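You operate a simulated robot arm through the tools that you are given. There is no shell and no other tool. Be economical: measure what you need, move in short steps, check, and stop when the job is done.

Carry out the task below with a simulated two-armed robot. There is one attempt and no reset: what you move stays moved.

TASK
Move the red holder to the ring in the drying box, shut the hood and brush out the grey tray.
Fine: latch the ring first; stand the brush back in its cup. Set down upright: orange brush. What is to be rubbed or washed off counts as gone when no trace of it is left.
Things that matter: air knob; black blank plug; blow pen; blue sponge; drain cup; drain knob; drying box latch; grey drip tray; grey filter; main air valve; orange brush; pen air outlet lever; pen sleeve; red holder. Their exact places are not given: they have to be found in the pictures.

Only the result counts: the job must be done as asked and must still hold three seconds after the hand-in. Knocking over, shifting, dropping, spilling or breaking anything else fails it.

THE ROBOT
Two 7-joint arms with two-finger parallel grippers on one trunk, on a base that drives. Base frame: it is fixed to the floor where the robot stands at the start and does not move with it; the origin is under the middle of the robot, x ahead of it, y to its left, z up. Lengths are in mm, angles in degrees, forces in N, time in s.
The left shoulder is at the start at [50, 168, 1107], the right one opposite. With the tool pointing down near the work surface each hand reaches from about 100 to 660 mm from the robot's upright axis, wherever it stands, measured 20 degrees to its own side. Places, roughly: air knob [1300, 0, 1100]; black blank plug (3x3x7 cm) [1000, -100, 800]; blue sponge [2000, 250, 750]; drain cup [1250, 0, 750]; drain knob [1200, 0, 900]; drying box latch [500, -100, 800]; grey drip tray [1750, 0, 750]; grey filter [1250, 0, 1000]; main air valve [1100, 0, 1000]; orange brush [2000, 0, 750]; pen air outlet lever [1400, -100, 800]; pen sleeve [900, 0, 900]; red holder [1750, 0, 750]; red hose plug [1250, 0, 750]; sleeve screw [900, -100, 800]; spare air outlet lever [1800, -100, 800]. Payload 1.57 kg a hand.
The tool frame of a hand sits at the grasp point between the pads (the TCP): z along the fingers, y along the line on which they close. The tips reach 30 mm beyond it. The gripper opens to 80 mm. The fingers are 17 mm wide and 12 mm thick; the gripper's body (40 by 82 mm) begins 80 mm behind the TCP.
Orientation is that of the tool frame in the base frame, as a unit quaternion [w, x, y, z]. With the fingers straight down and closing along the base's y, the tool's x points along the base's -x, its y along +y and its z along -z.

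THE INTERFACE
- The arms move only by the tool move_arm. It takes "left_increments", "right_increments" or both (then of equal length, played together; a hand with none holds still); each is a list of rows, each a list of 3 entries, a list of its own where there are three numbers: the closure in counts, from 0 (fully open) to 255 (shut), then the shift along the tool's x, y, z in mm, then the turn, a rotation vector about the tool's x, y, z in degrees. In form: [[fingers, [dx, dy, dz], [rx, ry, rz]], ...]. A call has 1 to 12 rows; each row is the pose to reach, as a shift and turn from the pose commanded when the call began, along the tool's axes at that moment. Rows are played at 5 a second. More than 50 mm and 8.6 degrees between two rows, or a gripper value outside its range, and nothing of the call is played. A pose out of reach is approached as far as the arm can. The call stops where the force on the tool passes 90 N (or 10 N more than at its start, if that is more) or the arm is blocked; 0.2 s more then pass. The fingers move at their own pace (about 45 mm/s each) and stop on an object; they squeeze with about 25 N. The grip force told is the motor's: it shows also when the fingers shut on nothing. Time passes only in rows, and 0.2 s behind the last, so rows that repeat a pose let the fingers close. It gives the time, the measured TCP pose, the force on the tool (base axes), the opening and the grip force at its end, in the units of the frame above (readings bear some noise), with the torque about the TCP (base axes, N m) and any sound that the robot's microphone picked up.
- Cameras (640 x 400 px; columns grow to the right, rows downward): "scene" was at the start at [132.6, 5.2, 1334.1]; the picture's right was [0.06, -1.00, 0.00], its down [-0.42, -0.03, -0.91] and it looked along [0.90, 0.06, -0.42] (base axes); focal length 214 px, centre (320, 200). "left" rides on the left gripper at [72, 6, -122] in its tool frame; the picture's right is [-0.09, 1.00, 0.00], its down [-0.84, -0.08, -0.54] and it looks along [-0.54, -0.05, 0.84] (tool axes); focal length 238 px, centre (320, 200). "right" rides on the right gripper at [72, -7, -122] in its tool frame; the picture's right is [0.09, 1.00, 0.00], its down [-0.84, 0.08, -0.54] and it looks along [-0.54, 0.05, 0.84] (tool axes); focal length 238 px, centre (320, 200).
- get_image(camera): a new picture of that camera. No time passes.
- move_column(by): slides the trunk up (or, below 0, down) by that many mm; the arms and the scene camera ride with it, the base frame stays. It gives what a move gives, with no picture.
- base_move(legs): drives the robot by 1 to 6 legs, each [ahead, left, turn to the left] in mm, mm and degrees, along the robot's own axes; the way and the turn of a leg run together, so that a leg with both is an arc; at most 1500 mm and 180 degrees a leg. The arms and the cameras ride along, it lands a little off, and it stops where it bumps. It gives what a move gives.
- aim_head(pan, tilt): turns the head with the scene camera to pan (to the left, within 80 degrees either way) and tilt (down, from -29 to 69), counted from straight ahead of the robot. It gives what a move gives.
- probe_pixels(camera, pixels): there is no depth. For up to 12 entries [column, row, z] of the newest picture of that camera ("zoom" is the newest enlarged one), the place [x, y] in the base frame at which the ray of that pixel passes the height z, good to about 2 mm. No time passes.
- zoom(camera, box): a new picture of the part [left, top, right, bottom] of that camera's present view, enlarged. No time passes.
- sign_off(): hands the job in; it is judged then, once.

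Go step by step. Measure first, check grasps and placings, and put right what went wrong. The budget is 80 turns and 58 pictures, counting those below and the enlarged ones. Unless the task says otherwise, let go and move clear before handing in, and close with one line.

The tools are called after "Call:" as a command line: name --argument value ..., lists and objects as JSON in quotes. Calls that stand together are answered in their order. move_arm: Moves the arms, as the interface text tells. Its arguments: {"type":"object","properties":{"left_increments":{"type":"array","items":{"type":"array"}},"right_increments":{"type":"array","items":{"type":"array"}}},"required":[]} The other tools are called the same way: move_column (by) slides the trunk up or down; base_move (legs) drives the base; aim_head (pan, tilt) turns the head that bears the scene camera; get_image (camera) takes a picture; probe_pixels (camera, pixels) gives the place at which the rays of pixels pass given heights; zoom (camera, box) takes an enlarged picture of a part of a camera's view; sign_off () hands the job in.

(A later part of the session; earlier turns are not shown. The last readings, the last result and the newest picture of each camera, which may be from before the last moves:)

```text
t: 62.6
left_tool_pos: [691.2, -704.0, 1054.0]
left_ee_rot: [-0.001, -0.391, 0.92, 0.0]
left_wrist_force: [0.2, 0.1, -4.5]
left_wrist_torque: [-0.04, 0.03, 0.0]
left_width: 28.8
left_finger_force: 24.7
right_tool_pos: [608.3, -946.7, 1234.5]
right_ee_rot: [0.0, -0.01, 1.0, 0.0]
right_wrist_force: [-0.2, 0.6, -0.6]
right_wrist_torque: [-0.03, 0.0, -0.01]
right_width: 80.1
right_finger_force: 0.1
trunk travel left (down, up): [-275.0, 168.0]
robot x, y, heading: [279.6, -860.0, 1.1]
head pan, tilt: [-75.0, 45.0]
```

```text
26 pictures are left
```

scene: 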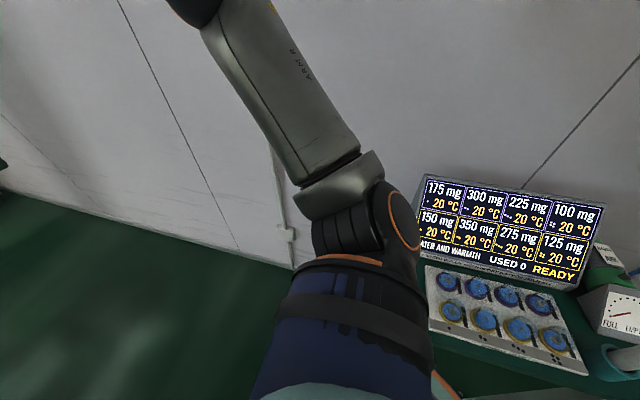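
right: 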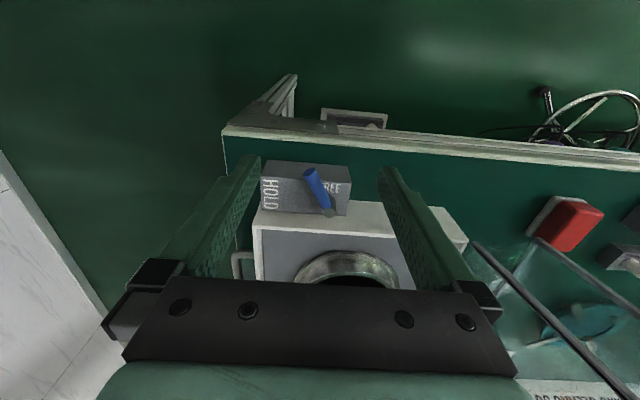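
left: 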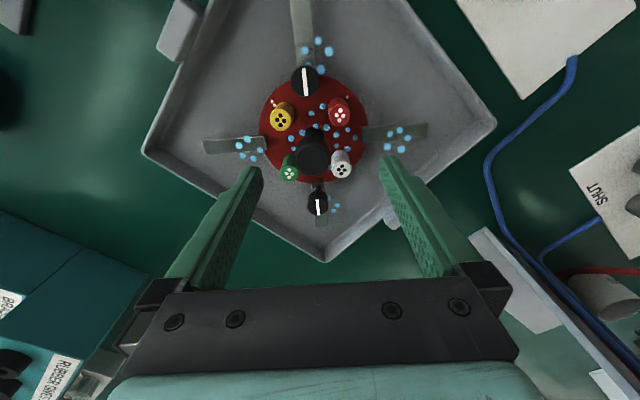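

A side table stands at the right rear; the base corner probably met it. I'll shift 170 mm left and then continue back.

Call:
base_move --legs '[[20, 170, -1], [-420, 0, 0], [0, 680, 0]]'

Call:
aim_head --pan 5 --tilt 35

Call:
get_image --camera "scene"

```text
t: 69.6
left_tool_pos: [281.1, 138.9, 1054.7]
left_ee_rot: [-0.001, -0.386, 0.922, 0.0]
left_wrist_force: [0.4, 0.6, -4.3]
left_wrist_torque: [-0.04, 0.04, -0.01]
left_width: 28.9
left_finger_force: 25.0
right_tool_pos: [195.0, -104.9, 1234.6]
right_ee_rot: [0.0, -0.002, 1.0, 0.001]
right_wrist_force: [-0.4, 0.4, -0.9]
right_wrist_torque: [-0.01, -0.04, -0.02]
right_width: 79.8
right_finger_force: 0.0
trunk travel left (down, up): [-275.0, 168.0]
robot x, y, heading: [-136.9, -9.8, 0.4]
head pan, tilt: [-75.0, 45.0]
```

```text
t: 71.2
left_tool_pos: [279.3, 137.3, 1055.6]
left_ee_rot: [-0.001, -0.386, 0.923, 0.0]
left_wrist_force: [0.7, 0.3, -4.7]
left_wrist_torque: [-0.06, 0.02, 0.02]
left_width: 29.1
left_finger_force: 25.3
right_tool_pos: [195.1, -105.0, 1235.5]
right_ee_rot: [0.001, -0.003, 1.0, 0.001]
right_wrist_force: [0.3, 0.6, -0.5]
right_wrist_torque: [-0.01, -0.02, 0.01]
right_width: 80.1
right_finger_force: 0.1
trunk travel left (down, up): [-275.0, 168.0]
robot x, y, heading: [-133.8, -13.5, 0.4]
head pan, tilt: [5.0, 35.0]
```

```text
25 pictures are left
```

scene: 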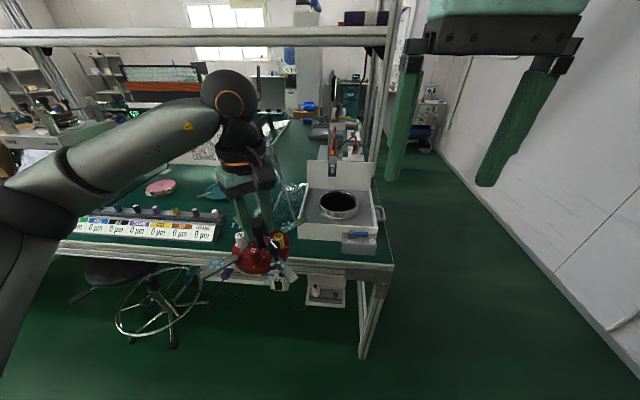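

The holder is still held and the latch shows HOLD. I'll check the stool's place and the ring before driving in.

Call:
probe_pixels --camera "scene" --pixels '[[205, 302, 100], [173, 347, 0], [115, 330, 200], [338, 200, 810], [318, 205, 800], [360, 203, 800], [300, 222, 760]]'

Call:
zoom --camera "scene" --box '[240, 130, 400, 260]'

```text
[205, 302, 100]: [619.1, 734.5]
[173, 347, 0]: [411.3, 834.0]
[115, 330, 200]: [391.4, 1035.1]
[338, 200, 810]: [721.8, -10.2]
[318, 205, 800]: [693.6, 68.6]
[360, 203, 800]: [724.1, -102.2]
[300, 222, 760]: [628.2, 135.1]
```

```text
3.08 times, centred on (320, 195) of scene
```

zoom: 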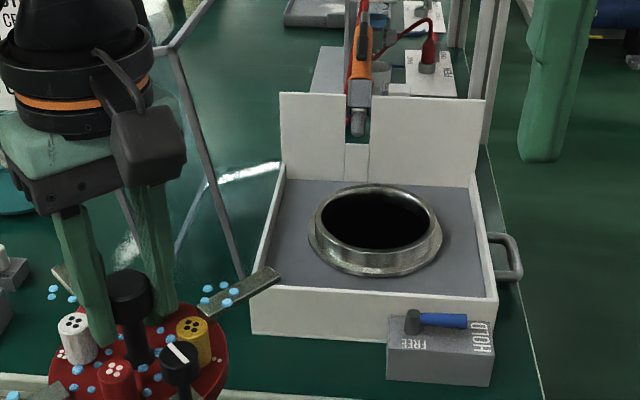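

I'll shift right 155 mm so the holder lines up with the ring and stays clear of the hood, then go ahead 270.

Call:
base_move --legs '[[0, -155, 0], [200, 0, 0], [70, 0, 0]]'

Call:
get_image --camera "left"

Call:
get_image --camera "scene"

```text
t: 74.4
left_tool_pos: [551.2, -16.7, 1054.0]
left_ee_rot: [-0.001, -0.386, 0.922, 0.0]
left_wrist_force: [-0.4, -0.5, -4.5]
left_wrist_torque: [-0.06, 0.06, -0.01]
left_width: 29.1
left_finger_force: 25.1
right_tool_pos: [466.7, -259.5, 1233.9]
right_ee_rot: [0.0, -0.002, 1.0, 0.0]
right_wrist_force: [0.5, 0.1, -0.6]
right_wrist_torque: [0.0, 0.01, -0.01]
right_width: 80.1
right_finger_force: 0.1
trunk travel left (down, up): [-275.0, 168.0]
robot x, y, heading: [134.5, -167.1, 0.3]
head pan, tilt: [5.0, 35.0]
```

```text
23 pictures are left
```

left: 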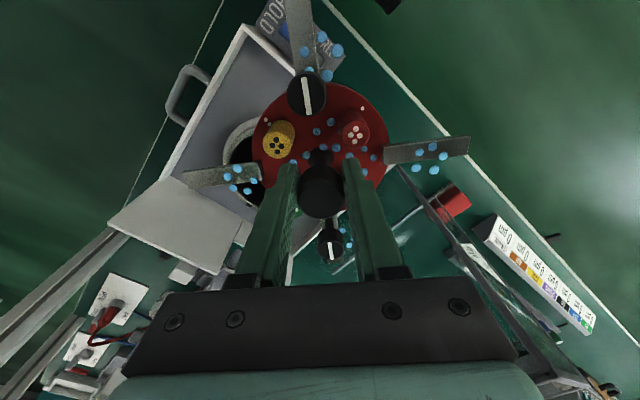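

```text
22 pictures are left
```

scene: 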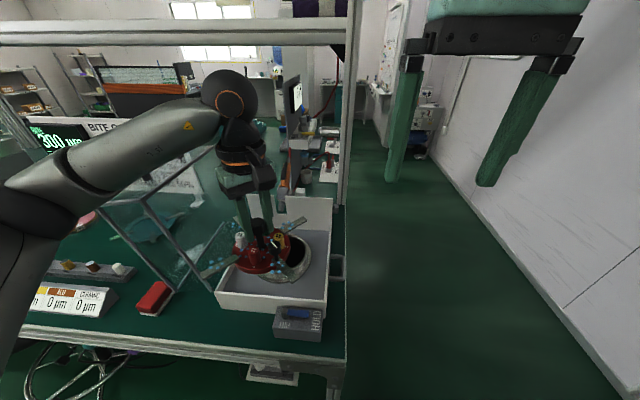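

I need the ring centre accurately, so I'll draw the held holder back 100 mm and bring the right camera over the ring.

Call:
move_arm --left_increments '[[255, [14, 14, 0], [0, 0, 0]], [255, [28, 28, 0], [0, 0, 0]], [255, [42, 42, 0], [0, 0, 0]], [255, [56, 56, 0], [0, 0, 0]], [255, [70, 70, 0], [0, 0, 0]]]' --right_increments '[[0, [-12, 10, 35], [0, 0, 0]], [0, [-24, 20, 70], [0, 0, 0]], [0, [-36, 30, 105], [0, 0, 0]], [0, [-48, 40, 140], [0, 0, 0]], [0, [-60, 50, 174], [0, 0, 0]]]'

Call:
get_image --camera "right"

```text
t: 75.6
left_tool_pos: [450.8, -17.2, 1056.0]
left_ee_rot: [0.0, -0.386, 0.923, -0.001]
left_wrist_force: [-0.2, -0.7, -4.7]
left_wrist_torque: [-0.05, 0.04, 0.06]
left_width: 29.2
left_finger_force: 25.0
right_tool_pos: [525.8, -208.0, 1060.7]
right_ee_rot: [0.001, -0.003, 1.0, 0.001]
right_wrist_force: [-0.1, -0.1, 0.4]
right_wrist_torque: [0.02, 0.0, 0.02]
right_width: 80.2
right_finger_force: 0.1
trunk travel left (down, up): [-275.0, 168.0]
robot x, y, heading: [135.0, -166.3, 0.4]
head pan, tilt: [5.0, 35.0]
```

```text
21 pictures are left
```

right: 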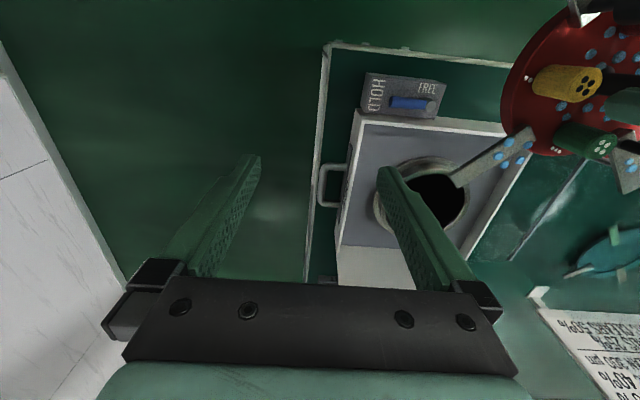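

The right finger and a strip cover part of the ring. I'll advance the right hand 100 mm so the ring clears the fingertips.

Call:
move_arm --right_increments '[[0, [-35, 5, 0], [0, 0, 0]], [0, [-70, 10, 0], [0, 0, 0]], [0, [-105, 15, 0], [0, 0, 0]]]'

Call:
get_image --camera "right"

Call:
zoom --camera "right" --box '[340, 60, 500, 180]'

```text
t: 76.4
left_tool_pos: [451.2, -18.2, 1054.8]
left_ee_rot: [-0.001, -0.386, 0.923, 0.0]
left_wrist_force: [0.0, 0.7, -5.3]
left_wrist_torque: [-0.03, 0.03, -0.04]
left_width: 29.0
left_finger_force: 24.5
right_tool_pos: [631.1, -191.9, 1059.8]
right_ee_rot: [0.0, -0.003, 1.0, 0.001]
right_wrist_force: [0.3, 0.5, 0.4]
right_wrist_torque: [0.03, 0.02, -0.01]
right_width: 80.4
right_finger_force: 0.1
trunk travel left (down, up): [-275.0, 168.0]
robot x, y, heading: [136.0, -165.6, 0.3]
head pan, tilt: [5.0, 35.0]
```

```text
20 pictures are left
```

right: 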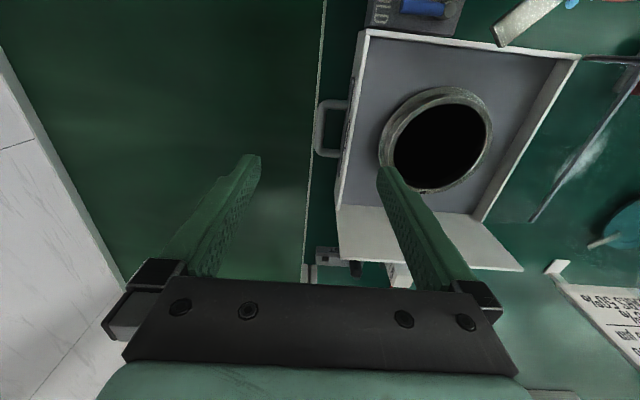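

```text
3.33 times, centred on (420, 120) of right
```

zoom: 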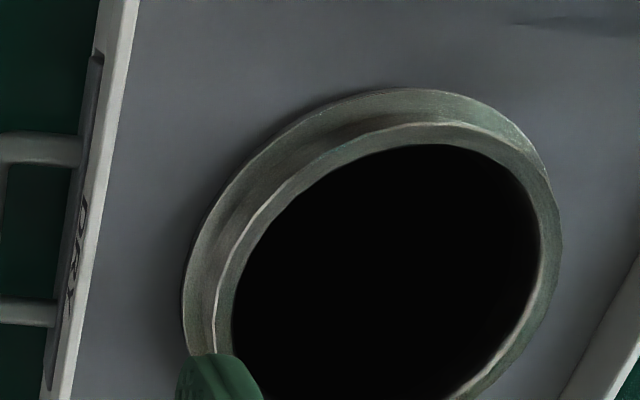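

The ring hole spans about cols 394–486 and rows 103–187. I'll probe its edges and the surrounding box at several heights.

Call:
probe_pixels --camera "right" --pixels '[[440, 145, 800], [440, 145, 820], [440, 145, 840], [393.6, 150, 820], [486, 140, 820], [445, 103, 820], [430, 187, 820], [388, 155, 820], [492.7, 140, 820], [379, 155, 790], [440, 87, 790]]'

```text
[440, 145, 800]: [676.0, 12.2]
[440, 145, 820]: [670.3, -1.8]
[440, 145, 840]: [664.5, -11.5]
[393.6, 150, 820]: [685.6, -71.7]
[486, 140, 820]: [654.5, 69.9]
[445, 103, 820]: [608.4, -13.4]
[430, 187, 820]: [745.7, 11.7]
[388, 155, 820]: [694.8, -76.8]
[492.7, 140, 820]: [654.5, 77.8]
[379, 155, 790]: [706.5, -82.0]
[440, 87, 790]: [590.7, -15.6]
```

The ring centre comes out at about (667,-8), rim z about 828, hole about 140 mm wide. I'll withdraw the right hand and bring the holder over the ring to TCP z 950.

Call:
move_arm --left_increments '[[255, [0, 0, 0], [0, 0, 0]], [255, [0, 0, 0], [0, 0, 0]], [255, [0, 0, 0], [0, 0, 0]], [255, [-25, -23, 0], [0, 0, 0]], [255, [-51, -47, 0], [0, 0, 0]], [255, [-78, -72, 0], [0, 0, 0]], [255, [-105, -97, 0], [0, 0, 0]], [255, [-132, -122, 0], [0, 0, 0]], [255, [-158.8, -146.8, 0], [0, 0, 0]], [255, [-158.8, -146.8, 40], [0, 0, 0]], [255, [-158.8, -146.8, 75], [0, 0, 0]], [255, [-158.8, -146.8, 105], [0, 0, 0]]]' --right_increments '[[0, [28, -12, -29], [0, 0, 0]], [0, [56, -24, -58], [0, 0, 0]], [0, [84, -36, -87], [0, 0, 0]], [0, [112, -48, -116], [0, 0, 0]], [0, [140, -60, -145], [0, 0, 0]], [0, [165, -65, -174], [0, 0, 0]], [0, [165, -65, -174], [0, 0, 0]], [0, [165, -65, -174], [0, 0, 0]], [0, [165, -65, -174], [0, 0, 0]], [0, [165, -65, -174], [0, 0, 0]], [0, [165, -65, -174], [0, 0, 0]], [0, [165, -65, -174], [0, 0, 0]]]'

Call:
get_image --camera "left"

```text
t: 79.0
left_tool_pos: [668.3, -7.9, 948.5]
left_ee_rot: [-0.001, -0.386, 0.922, 0.0]
left_wrist_force: [0.8, 0.9, -4.4]
left_wrist_torque: [-0.02, 0.01, 0.01]
left_width: 29.0
left_finger_force: 24.7
right_tool_pos: [466.5, -258.1, 1233.7]
right_ee_rot: [0.0, -0.002, 1.0, 0.001]
right_wrist_force: [0.6, 0.0, -0.2]
right_wrist_torque: [-0.03, -0.01, -0.01]
right_width: 79.8
right_finger_force: 0.0
trunk travel left (down, up): [-275.0, 168.0]
robot x, y, heading: [136.5, -167.8, 0.4]
head pan, tilt: [5.0, 35.0]
```

```text
18 pictures are left
```

left: 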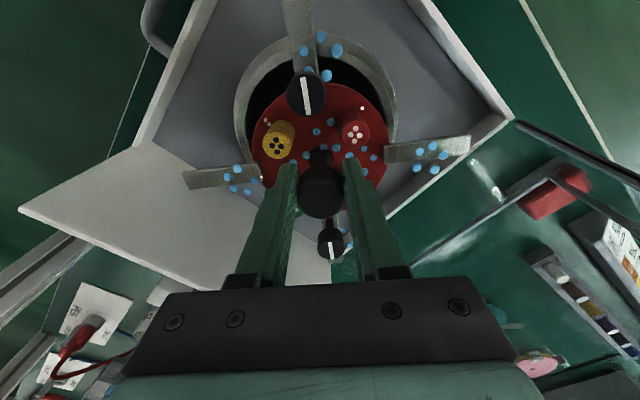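

The holder is centred over the ring. I'll lower to TCP z about 902 and check the force.

Call:
move_arm --left_increments '[[255, [0, 0, 20], [0, 0, 0]], [255, [0, 0, 36], [0, 0, 0]], [255, [0, 0, 46], [0, 0, 0]]]'

Call:
zoom --camera "scene" --box '[200, 190, 350, 330]'

```text
t: 79.8
left_tool_pos: [667.7, -7.9, 904.9]
left_ee_rot: [0.0, -0.385, 0.923, 0.0]
left_wrist_force: [0.3, 0.2, -4.5]
left_wrist_torque: [-0.05, 0.05, 0.02]
left_width: 29.0
left_finger_force: 25.5
right_tool_pos: [465.4, -259.0, 1233.7]
right_ee_rot: [0.001, -0.002, 1.0, 0.002]
right_wrist_force: [0.7, -0.6, -0.5]
right_wrist_torque: [-0.02, -0.04, 0.0]
right_width: 79.7
right_finger_force: 0.1
trunk travel left (down, up): [-275.0, 168.0]
robot x, y, heading: [136.8, -169.2, 0.4]
head pan, tilt: [5.0, 35.0]
```

```text
2.86 times, centred on (275, 260) of scene
```

zoom: 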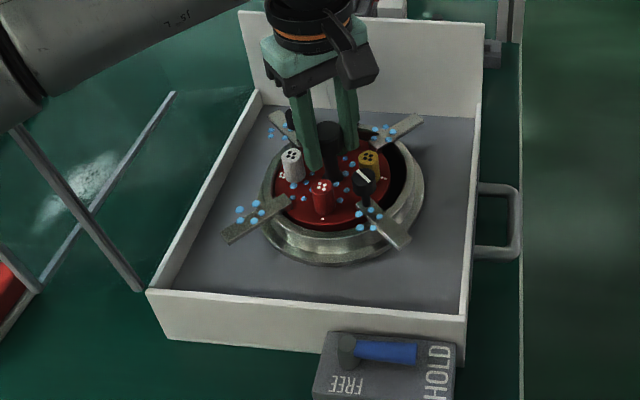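

The disc seems slightly to the +y side of the ring; I'll check from the left camera.

Call:
zoom --camera "left" --box '[200, 20, 440, 220]'

```text
2.00 times, centred on (320, 120) of left
```

zoom: 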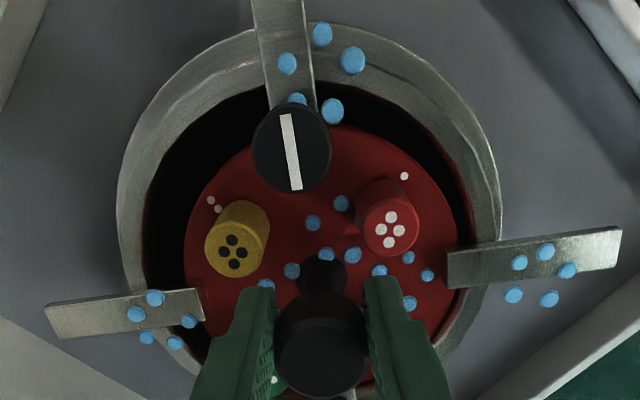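

The disc is about 6 mm off toward tool +y and good in the other direction. I'll shift -6 along tool y and lower 12 mm.

Call:
move_arm --left_increments '[[255, [0, -6, 0], [0, 0, 0]], [255, [0, -6, 6], [0, 0, 0]], [255, [0, -6, 10], [0, 0, 0]], [255, [0, -6, 14], [0, 0, 0]]]'

```text
t: 80.8
left_tool_pos: [672.1, -12.9, 891.5]
left_ee_rot: [0.001, -0.385, 0.923, -0.002]
left_wrist_force: [-2.9, 4.6, 21.2]
left_wrist_torque: [0.14, -0.13, -0.09]
left_width: 29.5
left_finger_force: 25.2
right_tool_pos: [465.5, -259.1, 1235.2]
right_ee_rot: [0.002, -0.002, 1.0, 0.001]
right_wrist_force: [-0.3, 0.2, 0.3]
right_wrist_torque: [-0.04, 0.01, 0.02]
right_width: 79.9
right_finger_force: 0.0
trunk travel left (down, up): [-275.0, 168.0]
robot x, y, heading: [139.7, -165.7, 0.3]
head pan, tilt: [5.0, 35.0]
```

Contact at z 891.5, matching the strips resting on the rim. A quick look before letting go.

Call:
zoom --camera "left" --box '[200, 20, 440, 220]'

```text
2.00 times, centred on (320, 120) of left
```

zoom: 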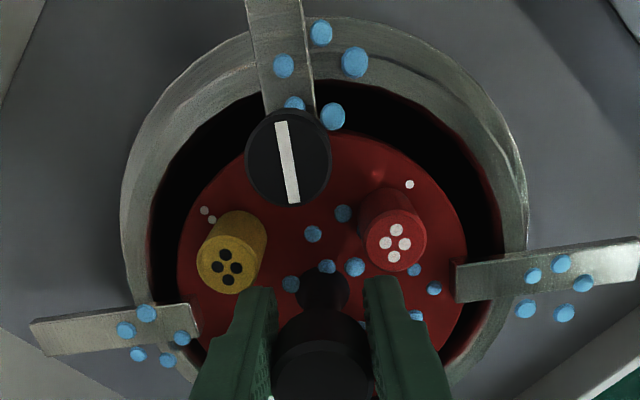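

Laterally the disc is centred, but it sits some 8–9 mm too far along tool -x. I'll lift 12 mm, shift +8 along tool x, and lower again.

Call:
move_arm --left_increments '[[255, [0, 0, -14], [0, 0, 0]], [255, [8, 0.5, -14], [0, 0, 0]], [255, [8, 0.5, -6], [0, 0, 0]], [255, [8, 0.5, -2], [0, 0, 0]], [255, [8, 0.5, 0], [0, 0, 0]]]'

Call:
zoom --camera "left" --box '[200, 20, 440, 220]'

```text
t: 82.0
left_tool_pos: [665.6, -16.6, 891.7]
left_ee_rot: [0.0, -0.385, 0.923, 0.0]
left_wrist_force: [-0.2, -0.7, 1.4]
left_wrist_torque: [0.31, 0.09, 0.0]
left_width: 29.0
left_finger_force: 25.3
right_tool_pos: [465.2, -259.8, 1235.2]
right_ee_rot: [0.0, -0.002, 1.0, 0.001]
right_wrist_force: [0.1, 0.0, -1.5]
right_wrist_torque: [0.04, 0.01, 0.0]
right_width: 79.9
right_finger_force: 0.2
trunk travel left (down, up): [-275.0, 168.0]
robot x, y, heading: [141.0, -169.1, 0.5]
head pan, tilt: [5.0, 35.0]
```

```text
2.00 times, centred on (320, 120) of left
```

zoom: 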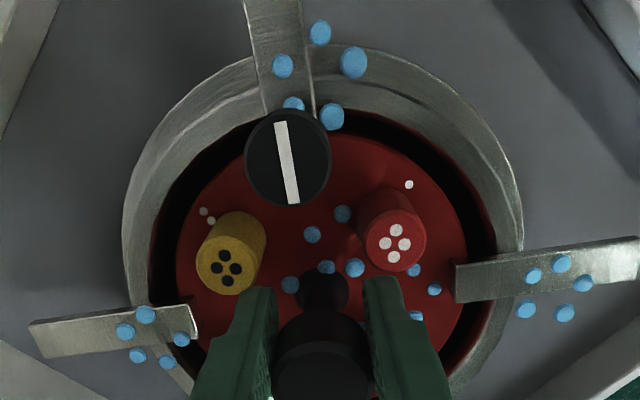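

The gaps are now even all round and the weight is taken. I'll settle 1.5 mm, open and rise.

Call:
move_arm --left_increments '[[255, [0, 0, 1.5], [0, 0, 0]], [0, [0, 0, 1.5], [0, 0, 0]], [0, [0, 0, 1.5], [0, 0, 0]], [0, [0, 0, 1.5], [0, 0, 0]], [0, [0, 0, 1.5], [0, 0, 0]], [0, [0, 0, 1.5], [0, 0, 0]], [0, [0, 0, -25], [0, 0, 0]], [0, [0, 0, -60], [0, 0, 0]], [0, [0, 0, -105], [0, 0, 0]], [0, [20, 20, -145], [0, 0, 0]], [0, [50, 50, -160], [0, 0, 0]], [0, [80, 80, -180], [0, 0, 0]]]'

Call:
aim_head --pan 20 --tilt 30

Call:
get_image --camera "scene"

```text
t: 84.6
left_tool_pos: [550.7, -15.7, 1070.2]
left_ee_rot: [0.0, -0.386, 0.923, 0.0]
left_wrist_force: [-0.4, -0.1, -0.2]
left_wrist_torque: [-0.02, 0.0, -0.01]
left_width: 80.0
left_finger_force: 0.1
right_tool_pos: [465.5, -260.7, 1235.4]
right_ee_rot: [0.0, -0.003, 1.0, 0.001]
right_wrist_force: [0.0, 0.3, 0.8]
right_wrist_torque: [-0.02, -0.01, -0.02]
right_width: 80.2
right_finger_force: 0.0
trunk travel left (down, up): [-275.0, 168.0]
robot x, y, heading: [139.3, -171.3, 0.2]
head pan, tilt: [5.0, 35.0]
```

```text
t: 85.3
left_tool_pos: [551.8, -17.4, 1070.6]
left_ee_rot: [0.001, -0.386, 0.923, 0.0]
left_wrist_force: [-0.1, 0.2, -0.1]
left_wrist_torque: [0.0, -0.01, 0.01]
left_width: 79.9
left_finger_force: 0.1
right_tool_pos: [466.1, -258.3, 1234.6]
right_ee_rot: [0.001, -0.003, 1.0, 0.001]
right_wrist_force: [0.6, -0.3, 0.3]
right_wrist_torque: [-0.03, -0.03, 0.04]
right_width: 80.0
right_finger_force: 0.0
trunk travel left (down, up): [-275.0, 168.0]
robot x, y, heading: [137.1, -165.8, 0.4]
head pan, tilt: [20.0, 30.0]
```

```text
13 pictures are left
```

scene: 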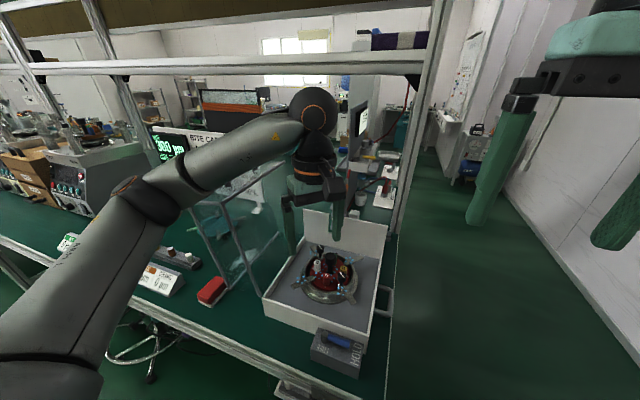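

The holder is down in the ring. Next is the hood; with 13 pictures left, I'll turn the left hand back square and use its camera to view the hood's black handle.

Call:
move_arm --left_increments '[[0, [0, 0, -40], [0, 0, 7.5]], [0, [-10, 4, -80], [0, 0, 15]], [0, [-35, 13, -90], [0, 0, 22.5]], [0, [-60, 22, -90], [0, 0, 30]], [0, [-85, 31, -90], [0, 0, 37.5]], [0, [-110, 39.5, -90], [0, 0, 45]]]'

Call:
get_image --camera "left"

```text
t: 86.7
left_tool_pos: [601.5, 90.4, 1160.6]
left_ee_rot: [-0.001, -0.003, 1.0, 0.0]
left_wrist_force: [0.3, -0.1, 0.1]
left_wrist_torque: [0.03, -0.01, -0.01]
left_width: 79.8
left_finger_force: 0.0
right_tool_pos: [465.3, -258.7, 1233.9]
right_ee_rot: [0.001, -0.002, 1.0, 0.0]
right_wrist_force: [0.8, -0.2, -0.7]
right_wrist_torque: [-0.05, -0.01, -0.03]
right_width: 79.9
right_finger_force: 0.1
trunk travel left (down, up): [-275.0, 168.0]
robot x, y, heading: [134.6, -167.4, 0.6]
head pan, tilt: [20.0, 30.0]
```

```text
12 pictures are left
```

left: 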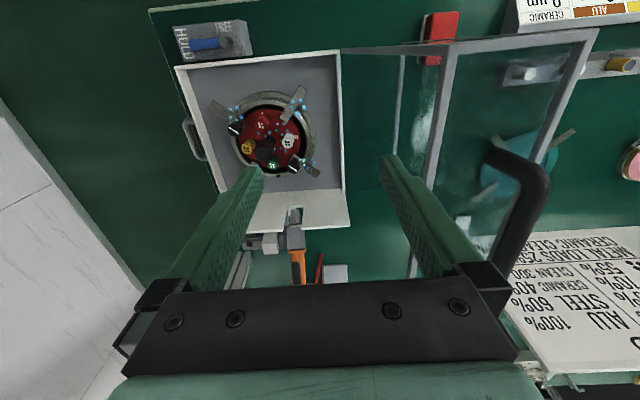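

The holder sits well in the ring. From this and the first view I reckon the hood's handle bar runs x 615–706 at y≈238, z≈1135, with the hinge at y≈132, z≈840. I'll raise the left hand and bring the base to a better spot for the swing.

Call:
move_arm --left_increments '[[0, [0, 0, -35], [0, 0, 0]], [0, [0, 0, -70], [0, 0, 0]]]'

Call:
base_move --legs '[[0, 100, 0], [40, 0, 0]]'

Call:
get_image --camera "left"

```text
t: 87.3
left_tool_pos: [601.5, 87.5, 1232.1]
left_ee_rot: [0.0, -0.002, 1.0, 0.0]
left_wrist_force: [-0.2, -0.6, 0.3]
left_wrist_torque: [0.05, 0.0, -0.01]
left_width: 80.0
left_finger_force: 0.0
right_tool_pos: [466.3, -259.5, 1233.9]
right_ee_rot: [0.001, -0.002, 1.0, 0.002]
right_wrist_force: [-0.1, 0.2, 0.2]
right_wrist_torque: [0.0, -0.03, -0.01]
right_width: 80.2
right_finger_force: 0.0
trunk travel left (down, up): [-275.0, 168.0]
robot x, y, heading: [138.5, -168.0, 0.2]
head pan, tilt: [20.0, 30.0]
```

```text
t: 89.0
left_tool_pos: [641.0, 188.0, 1228.8]
left_ee_rot: [0.0, -0.004, 1.0, 0.0]
left_wrist_force: [1.0, 0.4, -0.3]
left_wrist_torque: [0.01, 0.01, 0.03]
left_width: 80.0
left_finger_force: 0.1
right_tool_pos: [506.6, -159.0, 1234.0]
right_ee_rot: [0.0, -0.003, 1.0, 0.001]
right_wrist_force: [0.7, -0.7, -0.3]
right_wrist_torque: [0.02, 0.03, 0.01]
right_width: 80.2
right_finger_force: 0.0
trunk travel left (down, up): [-275.0, 168.0]
robot x, y, heading: [175.0, -70.9, 0.2]
head pan, tilt: [20.0, 30.0]
```

```text
11 pictures are left
```

left: 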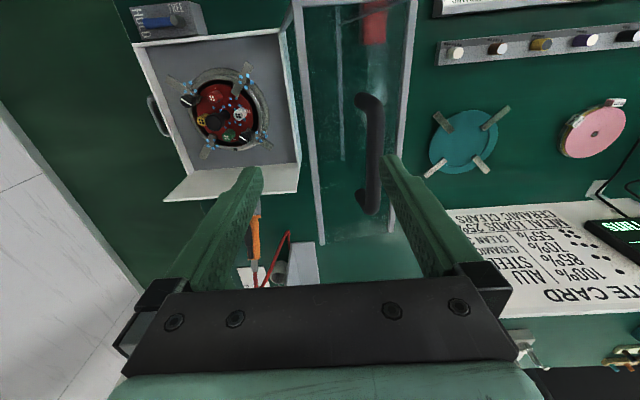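

The handle shows from (368,100) to (370,207) with its bar around column 377. I'll probe it.

Call:
probe_pixels --camera "left" --pixels '[[376, 112, 1130], [376, 112, 1140], [374, 195, 1130], [374, 195, 1140], [364, 100, 1097], [362, 205, 1097], [320, 244, 1104], [297, 20, 1104], [297, 60, 840]]'

```text
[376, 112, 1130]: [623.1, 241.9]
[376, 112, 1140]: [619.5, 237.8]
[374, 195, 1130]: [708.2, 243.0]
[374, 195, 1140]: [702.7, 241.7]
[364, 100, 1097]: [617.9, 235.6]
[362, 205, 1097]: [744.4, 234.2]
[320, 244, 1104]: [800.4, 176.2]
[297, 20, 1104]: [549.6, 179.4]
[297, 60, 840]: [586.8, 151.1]
```

The bar is at y≈240, x 620–705, z≈1135. I'll lower the open fingers around it and close.

Call:
move_arm --left_increments '[[0, [-12, 26, 0], [0, 0, 0]], [0, [-24, 52, 10], [0, 0, 0]], [0, [-24, 52, 40], [0, 0, 0]], [0, [-24, 52, 65], [0, 0, 0]], [0, [-24, 52, 82], [0, 0, 0]], [255, [-24, 52, 82], [0, 0, 0]], [255, [-24, 52, 82], [0, 0, 0]], [255, [-24, 52, 82], [0, 0, 0]], [255, [-24, 52, 82], [0, 0, 0]], [255, [-24, 52, 82], [0, 0, 0]], [255, [-24, 52, 82], [0, 0, 0]]]'

```text
t: 91.4
left_tool_pos: [663.0, 239.9, 1148.0]
left_ee_rot: [-0.001, -0.003, 1.0, 0.0]
left_wrist_force: [-2.2, -8.9, -5.7]
left_wrist_torque: [-0.15, -0.09, -0.28]
left_width: 15.9
left_finger_force: 31.3
right_tool_pos: [504.2, -160.4, 1234.0]
right_ee_rot: [0.001, -0.003, 1.0, 0.002]
right_wrist_force: [-1.1, 0.5, 0.5]
right_wrist_torque: [0.02, 0.01, 0.01]
right_width: 80.0
right_finger_force: 0.0
trunk travel left (down, up): [-275.0, 168.0]
robot x, y, heading: [173.5, -70.4, 0.1]
head pan, tilt: [20.0, 30.0]
```

The bar (15.9 mm) is gripped. I'll swing the first 20° along the arc about the hinge and check forces.

Call:
move_arm --left_increments '[[255, [0, -13, -4.5], [0, 0, 0]], [255, [0, -25.9, -8.3], [0, 0, 0]], [255, [0, -39, -11.5], [0, 0, 0]], [255, [0, -52.4, -14.3], [0, 0, 0]], [255, [0, -66, -16.3], [0, 0, 0]], [255, [0, -79.4, -17.9], [0, 0, 0]]]'

```text
t: 92.8
left_tool_pos: [664.2, 161.0, 1167.2]
left_ee_rot: [0.001, -0.003, 1.0, -0.001]
left_wrist_force: [0.9, 1.6, 4.1]
left_wrist_torque: [0.14, 0.03, -0.23]
left_width: 15.6
left_finger_force: 31.5
right_tool_pos: [504.6, -159.6, 1235.0]
right_ee_rot: [0.002, -0.003, 1.0, 0.001]
right_wrist_force: [-1.0, -0.2, -0.2]
right_wrist_torque: [0.0, -0.03, -0.03]
right_width: 80.1
right_finger_force: 0.0
trunk travel left (down, up): [-275.0, 168.0]
robot x, y, heading: [177.4, -67.2, 0.5]
head pan, tilt: [20.0, 30.0]
```

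Forces stay small, so the arc fits. I'll continue to about 50°.

Call:
move_arm --left_increments '[[255, [0, -13.6, -1], [0, 0, 0]], [255, [0, -27.2, -1.3], [0, 0, 0]], [255, [0, -40.8, -1], [0, 0, 0]], [255, [0, -54.4, -0.2], [0, 0, 0]], [255, [0, -68, 1.3], [0, 0, 0]], [255, [0, -81.4, 3.3], [0, 0, 0]], [255, [0, -95, 6], [0, 0, 0]], [255, [0, -108, 9.1], [0, 0, 0]], [255, [0, -121, 13], [0, 0, 0]], [255, [0, -134, 17.1], [0, 0, 0]]]'

```text
t: 95.0
left_tool_pos: [662.9, 27.6, 1149.0]
left_ee_rot: [0.001, -0.004, 1.0, 0.0]
left_wrist_force: [-6.9, -1.1, 6.9]
left_wrist_torque: [0.07, -0.12, -0.12]
left_width: 15.9
left_finger_force: 31.2
right_tool_pos: [502.1, -160.0, 1234.5]
right_ee_rot: [0.002, -0.004, 1.0, 0.002]
right_wrist_force: [-0.5, -0.5, -0.2]
right_wrist_torque: [-0.01, 0.03, 0.03]
right_width: 80.2
right_finger_force: 0.1
trunk travel left (down, up): [-275.0, 168.0]
robot x, y, heading: [173.9, -68.4, 0.6]
head pan, tilt: [20.0, 30.0]
```

Still on the arc with small forces. I'll withdraw the right hand out of the way while continuing to 75°.

Call:
move_arm --left_increments '[[255, [0, 0, 0], [0, 0, 0]], [255, [0, 0, 0], [0, 0, 0]], [255, [0, -12.6, 5.1], [0, 0, 0]], [255, [0, -25.2, 10.4], [0, 0, 0]], [255, [0, -37.4, 16.5], [0, 0, 0]], [255, [0, -49.4, 22.9], [0, 0, 0]], [255, [0, -61, 30], [0, 0, 0]], [255, [0, -72.4, 37.4], [0, 0, 0]], [255, [0, -83.3, 45.5], [0, 0, 0]], [255, [0, -94, 53.9], [0, 0, 0]], [255, [0, -104.2, 63], [0, 0, 0]], [255, [0, -114.1, 72.2], [0, 0, 0]]]' --right_increments '[[0, [40, -25, 0], [0, 0, 0]], [0, [80, -50, 0], [0, 0, 0]], [0, [120, -75, 0], [0, 0, 0]], [0, [150, -100, 0], [0, 0, 0]], [0, [150, -120, 0], [0, 0, 0]], [0, [150, -120, 0], [0, 0, 0]], [0, [150, -120, 0], [0, 0, 0]], [0, [150, -120, 0], [0, 0, 0]], [0, [150, -120, 0], [0, 0, 0]], [0, [150, -120, 0], [0, 0, 0]], [0, [150, -120, 0], [0, 0, 0]], [0, [150, -120, 0], [0, 0, 0]]]'

```text
t: 97.6
left_tool_pos: [664.6, -89.9, 1078.6]
left_ee_rot: [0.0, -0.001, 1.0, -0.002]
left_wrist_force: [-9.0, -14.0, 13.4]
left_wrist_torque: [0.02, 0.0, 0.05]
left_width: 15.7
left_finger_force: 31.5
right_tool_pos: [353.5, -280.3, 1233.7]
right_ee_rot: [0.002, -0.003, 1.0, 0.001]
right_wrist_force: [0.1, 0.8, -0.2]
right_wrist_torque: [-0.04, 0.03, 0.01]
right_width: 79.8
right_finger_force: 0.1
trunk travel left (down, up): [-275.0, 168.0]
robot x, y, heading: [175.3, -67.7, 0.6]
head pan, tilt: [20.0, 30.0]
```

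A small outward force (about 19 N) shows the true radius is slightly larger; I'll use 316 mm and go on to about 90°.

Call:
move_arm --left_increments '[[255, [0, -12, 8], [0, 0, 0]], [255, [0, -21.6, 17.4], [0, 0, 0]], [255, [0, -30.3, 28.2], [0, 0, 0]], [255, [0, -38.4, 39.3], [0, 0, 0]], [255, [0, -46.1, 50.7], [0, 0, 0]], [255, [0, -53.3, 62.4], [0, 0, 0]], [255, [0, -60, 74.5], [0, 0, 0]], [255, [0, -66.1, 86.9], [0, 0, 0]], [255, [0, -71.7, 99.5], [0, 0, 0]]]'

Call:
aim_head --pan 0 --tilt 35

Call:
get_image --camera "scene"

```text
t: 99.6
left_tool_pos: [664.8, -161.2, 977.4]
left_ee_rot: [0.001, -0.002, 1.0, -0.002]
left_wrist_force: [-8.9, -15.6, 6.2]
left_wrist_torque: [0.08, -0.35, 0.13]
left_width: 15.6
left_finger_force: 31.3
right_tool_pos: [353.8, -282.1, 1232.5]
right_ee_rot: [0.002, -0.004, 1.0, 0.002]
right_wrist_force: [1.4, -0.8, -0.8]
right_wrist_torque: [-0.01, 0.05, 0.04]
right_width: 80.1
right_finger_force: 0.1
trunk travel left (down, up): [-275.0, 168.0]
robot x, y, heading: [173.8, -66.3, 0.3]
head pan, tilt: [20.0, 30.0]
```

```text
t: 100.4
left_tool_pos: [664.5, -160.5, 980.1]
left_ee_rot: [0.001, -0.002, 1.0, -0.002]
left_wrist_force: [-5.9, -18.8, 8.4]
left_wrist_torque: [-0.08, -0.21, 0.16]
left_width: 15.7
left_finger_force: 31.4
right_tool_pos: [355.9, -281.6, 1233.6]
right_ee_rot: [0.001, -0.003, 1.0, 0.002]
right_wrist_force: [0.7, -0.3, 0.3]
right_wrist_torque: [0.0, 0.0, 0.01]
right_width: 79.8
right_finger_force: 0.0
trunk travel left (down, up): [-275.0, 168.0]
robot x, y, heading: [171.8, -65.9, 0.5]
head pan, tilt: [0.0, 35.0]
```

```text
10 pictures are left
```

scene: 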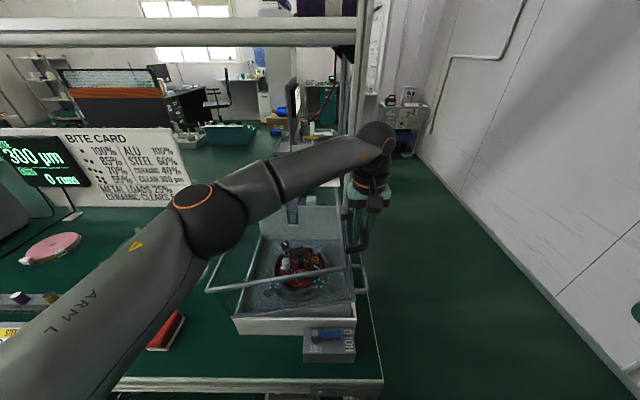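

The hood is nearly down. I'll carry on slowly toward closed, watching for the stop.

Call:
move_arm --left_increments '[[255, [0, -6, 12], [0, 0, 0]], [255, [0, -10.9, 23.7], [0, 0, 0]], [255, [0, -14, 34.5], [0, 0, 0]], [255, [0, -17.1, 45.1], [0, 0, 0]], [255, [0, -19, 53], [0, 0, 0]], [255, [0, -20.5, 60], [0, 0, 0]]]'

```text
t: 101.8
left_tool_pos: [665.0, -183.4, 919.0]
left_ee_rot: [-0.001, -0.002, 1.0, -0.001]
left_wrist_force: [-4.0, -24.5, 5.8]
left_wrist_torque: [0.06, -0.21, 0.22]
left_width: 15.7
left_finger_force: 31.6
right_tool_pos: [355.4, -281.3, 1232.3]
right_ee_rot: [0.001, -0.003, 1.0, 0.002]
right_wrist_force: [0.4, -0.6, -0.1]
right_wrist_torque: [0.01, 0.03, -0.01]
right_width: 79.8
right_finger_force: 0.1
trunk travel left (down, up): [-275.0, 168.0]
robot x, y, heading: [174.5, -64.8, 0.4]
head pan, tilt: [0.0, 35.0]
```

Still moving freely down. I'll inch further with a little outward relief.

Call:
move_arm --left_increments '[[255, [0, -3, 4], [0, 0, 0]], [255, [0, -4, 8], [0, 0, 0]], [255, [0, -4.5, 12], [0, 0, 0]], [255, [0, -5, 16], [0, 0, 0]], [255, [0, -5, 19], [0, 0, 0]]]'

```text
t: 103.0
left_tool_pos: [665.1, -188.5, 899.2]
left_ee_rot: [-0.001, -0.003, 1.0, -0.001]
left_wrist_force: [-6.3, -21.7, 3.6]
left_wrist_torque: [0.06, -0.14, 0.21]
left_width: 15.6
left_finger_force: 31.7
right_tool_pos: [355.2, -281.7, 1232.3]
right_ee_rot: [0.001, -0.003, 1.0, 0.003]
right_wrist_force: [-0.3, 0.2, -0.5]
right_wrist_torque: [0.04, 0.01, -0.01]
right_width: 80.1
right_finger_force: 0.1
trunk travel left (down, up): [-275.0, 168.0]
robot x, y, heading: [172.9, -67.3, 0.6]
head pan, tilt: [0.0, 35.0]
```

Call:
move_arm --left_increments '[[255, [0, -1, 5], [0, 0, 0]], [255, [0, -1.5, 9], [0, 0, 0]], [255, [0, -1.5, 13], [0, 0, 0]], [255, [0, -1.5, 16], [0, 0, 0]]]'

Call:
zoom --camera "scene" --box '[180, 180, 420, 370]'

```text
t: 104.0
left_tool_pos: [665.8, -188.9, 884.2]
left_ee_rot: [0.003, -0.004, 1.0, -0.003]
left_wrist_force: [0.2, -20.4, 29.0]
left_wrist_torque: [0.1, 0.08, 0.13]
left_width: 15.6
left_finger_force: 31.2
right_tool_pos: [353.8, -279.6, 1232.3]
right_ee_rot: [0.002, -0.004, 1.0, 0.002]
right_wrist_force: [-0.3, -0.8, -0.1]
right_wrist_torque: [0.0, 0.03, -0.02]
right_width: 79.7
right_finger_force: 0.1
trunk travel left (down, up): [-275.0, 168.0]
robot x, y, heading: [175.6, -65.7, 0.4]
head pan, tilt: [0.0, 35.0]
```

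```text
2.11 times, centred on (300, 275) of scene
```

zoom: 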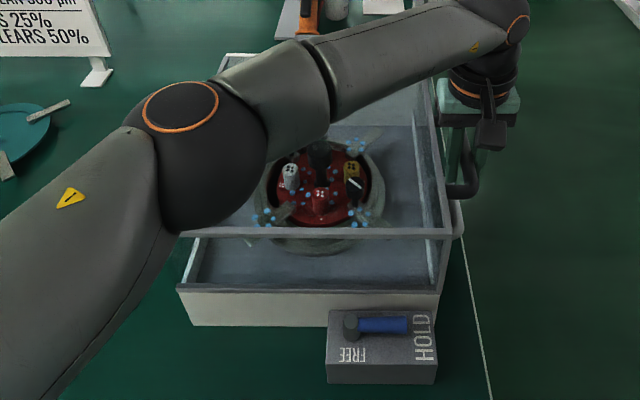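

The hood is down against its stop (29 N up) with the latch at HOLD. I'll open the fingers slightly and lift straight out.

Call:
move_arm --left_increments '[[255, [0, -2, -3], [0, 0, 0]], [180, [0, -2, -3], [0, 0, 0]], [180, [0, -2, -3], [0, 0, 0]], [180, [0, -2, -3], [0, 0, 0]], [180, [0, -2, -12], [0, 0, 0]], [180, [0, -2, -30], [0, 0, 0]], [180, [0, -2, -60], [0, 0, 0]]]'

```text
t: 105.6
left_tool_pos: [666.8, -186.9, 941.8]
left_ee_rot: [0.0, -0.003, 1.0, -0.001]
left_wrist_force: [-1.1, 0.5, 0.0]
left_wrist_torque: [-0.01, -0.01, -0.04]
left_width: 23.6
left_finger_force: 0.0
right_tool_pos: [355.0, -278.8, 1233.0]
right_ee_rot: [0.001, -0.003, 1.0, 0.002]
right_wrist_force: [-0.3, -0.2, 0.5]
right_wrist_torque: [-0.03, 0.01, 0.03]
right_width: 80.1
right_finger_force: 0.1
trunk travel left (down, up): [-275.0, 168.0]
robot x, y, heading: [175.1, -65.9, 0.0]
head pan, tilt: [0.0, 35.0]
```

The left hand is free and the hood stays shut. I'll raise and tuck the left hand for the drive back.

Call:
move_arm --left_increments '[[180, [0, 0, -45], [0, 0, 0]], [180, [0, 0, -90], [0, 0, 0]], [180, [0, 0, -135], [0, 0, 0]], [180, [15, 15, -175], [0, 0, 0]], [180, [40, 40, -205], [0, 0, 0]], [180, [65, 65, -235], [0, 0, 0]], [180, [90, 90, -265], [0, 0, 0]], [180, [115, 115, -290], [0, 0, 0]], [180, [140, 145, -310], [0, 0, 0]], [180, [170, 175, -330], [0, 0, 0]], [180, [205, 201, -343], [0, 0, 0]]]'

Call:
base_move --legs '[[-160, 0, 0], [0, -670, 0], [1000, -40, 0], [700, 0, 0], [0, 0, 90]]'

```text
t: 108.0
left_tool_pos: [458.4, 12.2, 1284.7]
left_ee_rot: [0.0, -0.004, 1.0, 0.0]
left_wrist_force: [-1.0, 1.1, 0.5]
left_wrist_torque: [-0.02, 0.01, -0.01]
left_width: 23.5
left_finger_force: 0.1
left hand out of reach, approached as far as the arm can: row 1, 2, 3, 4
right_tool_pos: [355.0, -278.5, 1233.0]
right_ee_rot: [0.002, -0.004, 1.0, 0.002]
right_wrist_force: [-0.3, 1.3, 0.4]
right_wrist_torque: [-0.03, 0.03, 0.01]
right_width: 79.8
right_finger_force: 0.1
trunk travel left (down, up): [-275.0, 168.0]
robot x, y, heading: [174.9, -67.4, 0.6]
head pan, tilt: [0.0, 35.0]
```

```text
t: 124.7
left_tool_pos: [1635.6, -464.6, 1284.8]
left_ee_rot: [0.0, 0.713, -0.701, 0.0]
left_wrist_force: [-0.1, 0.1, 0.3]
left_wrist_torque: [-0.01, -0.01, 0.01]
left_width: 23.5
left_finger_force: 0.1
right_tool_pos: [1928.4, -563.8, 1232.5]
right_ee_rot: [0.0, 0.714, -0.7, -0.002]
right_wrist_force: [0.6, 0.2, 0.1]
right_wrist_torque: [0.0, 0.02, -0.02]
right_width: 80.0
right_finger_force: 0.1
trunk travel left (down, up): [-275.0, 168.0]
robot x, y, heading: [1715.5, -747.9, 91.1]
head pan, tilt: [0.0, 35.0]
```

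Arrived at (1716,-748). I'll shift right 35 and advance to about y -445, stopping if blocked.

Call:
base_move --legs '[[0, -35, -1], [255, 0, 0], [45, 0, 0]]'

Call:
aim_head --pan -12 --tilt 45

Call:
get_image --camera "scene"

```text
t: 127.5
left_tool_pos: [1676.8, -194.4, 1286.2]
left_ee_rot: [-0.001, 0.708, -0.706, 0.001]
left_wrist_force: [0.1, 0.6, 0.3]
left_wrist_torque: [-0.01, -0.04, 0.01]
left_width: 23.4
left_finger_force: 0.0
right_tool_pos: [1967.1, -300.1, 1233.1]
right_ee_rot: [0.001, 0.708, -0.707, -0.002]
right_wrist_force: [-0.1, 0.3, -0.1]
right_wrist_torque: [0.06, 0.03, -0.01]
right_width: 80.0
right_finger_force: 0.0
trunk travel left (down, up): [-275.0, 168.0]
robot x, y, heading: [1755.4, -480.2, 90.0]
head pan, tilt: [0.0, 35.0]
stopped in leg 3: the robot was blocked; the commanded pose is now the measured one
```

```text
t: 128.2
left_tool_pos: [1675.6, -193.7, 1284.7]
left_ee_rot: [0.0, 0.707, -0.707, 0.0]
left_wrist_force: [-1.1, 1.0, 1.0]
left_wrist_torque: [0.0, -0.02, -0.03]
left_width: 23.5
left_finger_force: 0.1
right_tool_pos: [1966.4, -298.7, 1234.1]
right_ee_rot: [-0.001, -0.707, 0.707, 0.002]
right_wrist_force: [0.4, 0.0, -0.8]
right_wrist_torque: [-0.02, 0.0, 0.02]
right_width: 80.3
right_finger_force: 0.1
trunk travel left (down, up): [-275.0, 168.0]
robot x, y, heading: [1757.7, -478.2, 90.3]
head pan, tilt: [-12.0, 45.0]
```

```text
8 pictures are left
```

scene: 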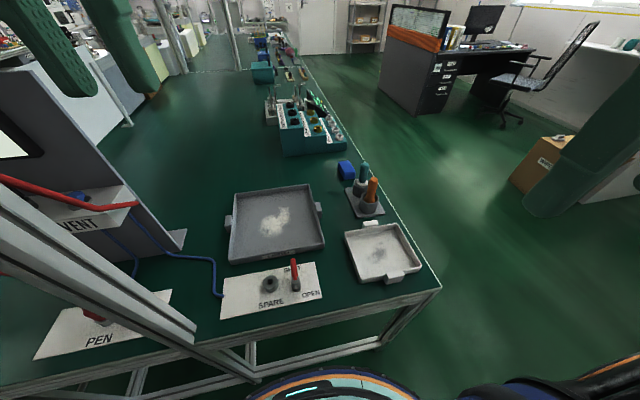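

The base stopped at y -480, which is close enough. The smudge is at cols 260–291, rows 206–236; I'll probe it, the tray floor corners and the brush.

Call:
probe_pixels --camera "scene" --pixels '[[261, 222, 766], [291, 212, 766], [275, 206, 766], [272, 236, 766], [236, 260, 766], [322, 247, 766], [310, 192, 766], [238, 196, 766], [373, 180, 880], [369, 200, 800], [364, 164, 880]]'

Call:
zoom --camera "scene" --box '[215, 150, 395, 275]'

```text
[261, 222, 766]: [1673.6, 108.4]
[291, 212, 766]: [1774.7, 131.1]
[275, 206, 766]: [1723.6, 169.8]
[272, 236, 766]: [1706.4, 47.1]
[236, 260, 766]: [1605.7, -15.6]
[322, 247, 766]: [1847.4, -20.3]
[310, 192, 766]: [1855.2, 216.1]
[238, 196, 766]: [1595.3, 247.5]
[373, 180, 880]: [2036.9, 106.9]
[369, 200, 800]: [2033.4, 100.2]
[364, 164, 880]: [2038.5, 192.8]
```

```text
3.20 times, centred on (305, 212) of scene
```

zoom: 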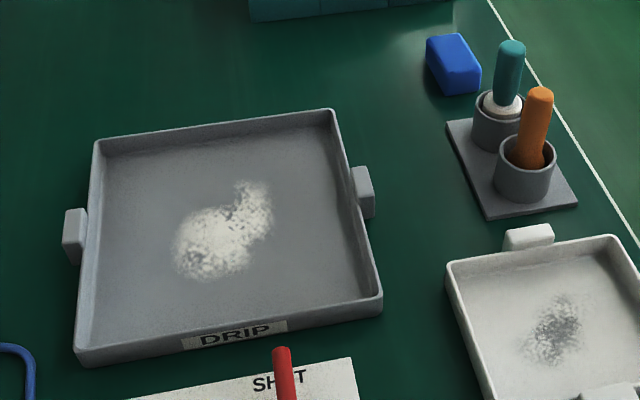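

The brush stands nearly upright at about (2033,102), top z≈886; the residue spans x 1665–1778, y 45–172. I'll bring the right hand over the brush.

Call:
move_arm --right_increments '[[0, [-37, -6, 27], [0, 0, 0]], [0, [-74, -12, 54], [0, 0, 0]], [0, [-111, -18, 81], [0, 0, 0]], [0, [-148, -24, 108], [0, 0, 0]], [0, [-185, -31, 135], [0, 0, 0]], [0, [-222, -37, 162], [0, 0, 0]], [0, [-259, -43, 189], [0, 0, 0]], [0, [-296, -49, 216], [0, 0, 0]], [0, [-333, -55, 243], [0, 0, 0]], [0, [-368, -61, 270], [0, 0, 0]], [0, [-401, -67, 294], [0, 0, 0]]]'

Call:
get_image --camera "right"

```text
t: 130.6
left_tool_pos: [1675.4, -192.6, 1285.1]
left_ee_rot: [0.0, 0.708, -0.706, 0.0]
left_wrist_force: [0.2, -0.8, 0.2]
left_wrist_torque: [-0.03, 0.03, 0.01]
left_width: 23.6
left_finger_force: 0.1
right_tool_pos: [2030.5, 103.9, 939.6]
right_ee_rot: [0.0, 0.708, -0.706, -0.001]
right_wrist_force: [0.9, 0.6, -0.3]
right_wrist_torque: [-0.01, 0.01, -0.01]
right_width: 80.1
right_finger_force: 0.1
trunk travel left (down, up): [-275.0, 168.0]
robot x, y, heading: [1756.1, -479.8, 90.0]
head pan, tilt: [-12.0, 45.0]
```

```text
6 pictures are left
```

right: 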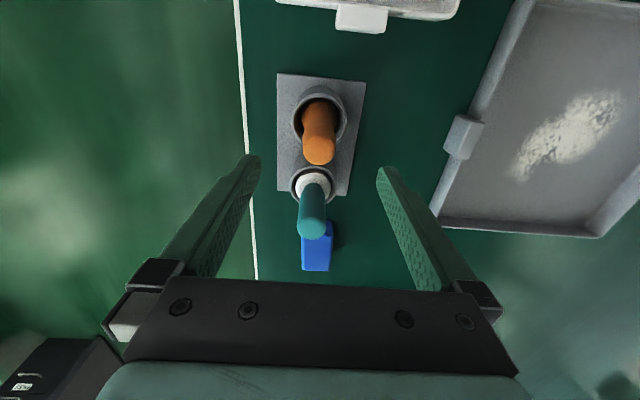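

The handle's end is at (319,150) and it enters the cup near (318,113). I'll probe both.

Call:
probe_pixels --camera "right" --pixels '[[319, 152, 885], [319, 152, 875], [319, 135, 850], [318, 112, 800], [320, 114, 790], [312, 228, 885], [560, 135, 766], [613, 97, 766], [520, 178, 766]]'

```text
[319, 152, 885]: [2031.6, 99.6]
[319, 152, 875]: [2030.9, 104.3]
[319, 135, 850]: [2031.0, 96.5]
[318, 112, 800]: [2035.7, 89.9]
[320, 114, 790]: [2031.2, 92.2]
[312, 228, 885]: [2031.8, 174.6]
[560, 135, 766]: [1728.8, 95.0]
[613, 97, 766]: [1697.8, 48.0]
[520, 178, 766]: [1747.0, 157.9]
```

The handle is at about (2031,97). I'll lower to z 866, close and lift.

Call:
move_arm --right_increments '[[0, [7, 0, 25], [0, 0, 0]], [0, [7, 0, 50], [0, 0, 0]], [0, [7, 0, 73], [0, 0, 0]], [255, [7, 0, 73], [0, 0, 0]], [255, [7, 0, 73], [0, 0, 0]], [255, [7, 0, 73], [0, 0, 0]], [255, [7, 0, 73], [0, 0, 0]], [255, [7, 0, 73], [0, 0, 0]], [255, [7, 0, 73], [0, 0, 0]]]'

```text
t: 132.6
left_tool_pos: [1676.1, -193.1, 1285.0]
left_ee_rot: [0.0, -0.707, 0.707, 0.0]
left_wrist_force: [0.1, 0.1, -0.4]
left_wrist_torque: [0.0, 0.0, 0.01]
left_width: 23.6
left_finger_force: 0.0
right_tool_pos: [2033.0, 96.0, 866.5]
right_ee_rot: [-0.001, -0.707, 0.707, 0.002]
right_wrist_force: [0.2, 0.2, -0.2]
right_wrist_torque: [0.02, -0.04, 0.01]
right_width: 24.1
right_finger_force: 25.4
trunk travel left (down, up): [-275.0, 168.0]
robot x, y, heading: [1752.9, -478.4, 90.2]
head pan, tilt: [-12.0, 45.0]
```

The brush is gripped (24 mm). I'll lift it straight out and carry it over the tray.

Call:
move_arm --right_increments '[[255, [0, 0, -30], [0, 0, 0]], [255, [0, 0, -65], [0, 0, 0]], [255, [0, 0, -105], [0, 0, 0]], [255, [8, 45, -105], [0, 0, 0]], [255, [16, 90, -105], [0, 0, 0]], [255, [24, 135, -105], [0, 0, 0]], [255, [32, 180, -105], [0, 0, 0]], [255, [36, 225, -105], [0, 0, 0]], [255, [40, 270, -105], [0, 0, 0]], [255, [40, 310, -105], [0, 0, 0]]]'

Call:
zoom --camera "scene" --box '[215, 130, 395, 275]'

```text
t: 134.8
left_tool_pos: [1675.2, -192.9, 1284.0]
left_ee_rot: [0.0, 0.708, -0.707, 0.001]
left_wrist_force: [-0.1, 0.2, -0.2]
left_wrist_torque: [0.0, 0.01, -0.01]
left_width: 23.3
left_finger_force: 0.0
right_tool_pos: [1722.0, 56.0, 970.5]
right_ee_rot: [0.0, -0.706, 0.708, 0.001]
right_wrist_force: [-0.4, -0.1, -0.3]
right_wrist_torque: [0.02, -0.02, 0.0]
right_width: 24.2
right_finger_force: 25.1
trunk travel left (down, up): [-275.0, 168.0]
robot x, y, heading: [1752.8, -477.5, 90.3]
head pan, tilt: [-12.0, 45.0]
```

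```text
2.76 times, centred on (305, 202) of scene
```

zoom: 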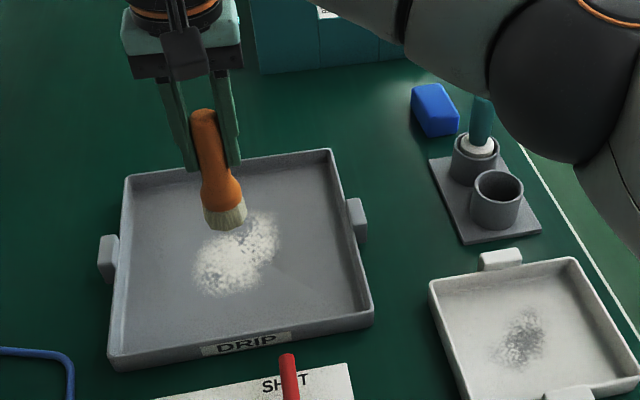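

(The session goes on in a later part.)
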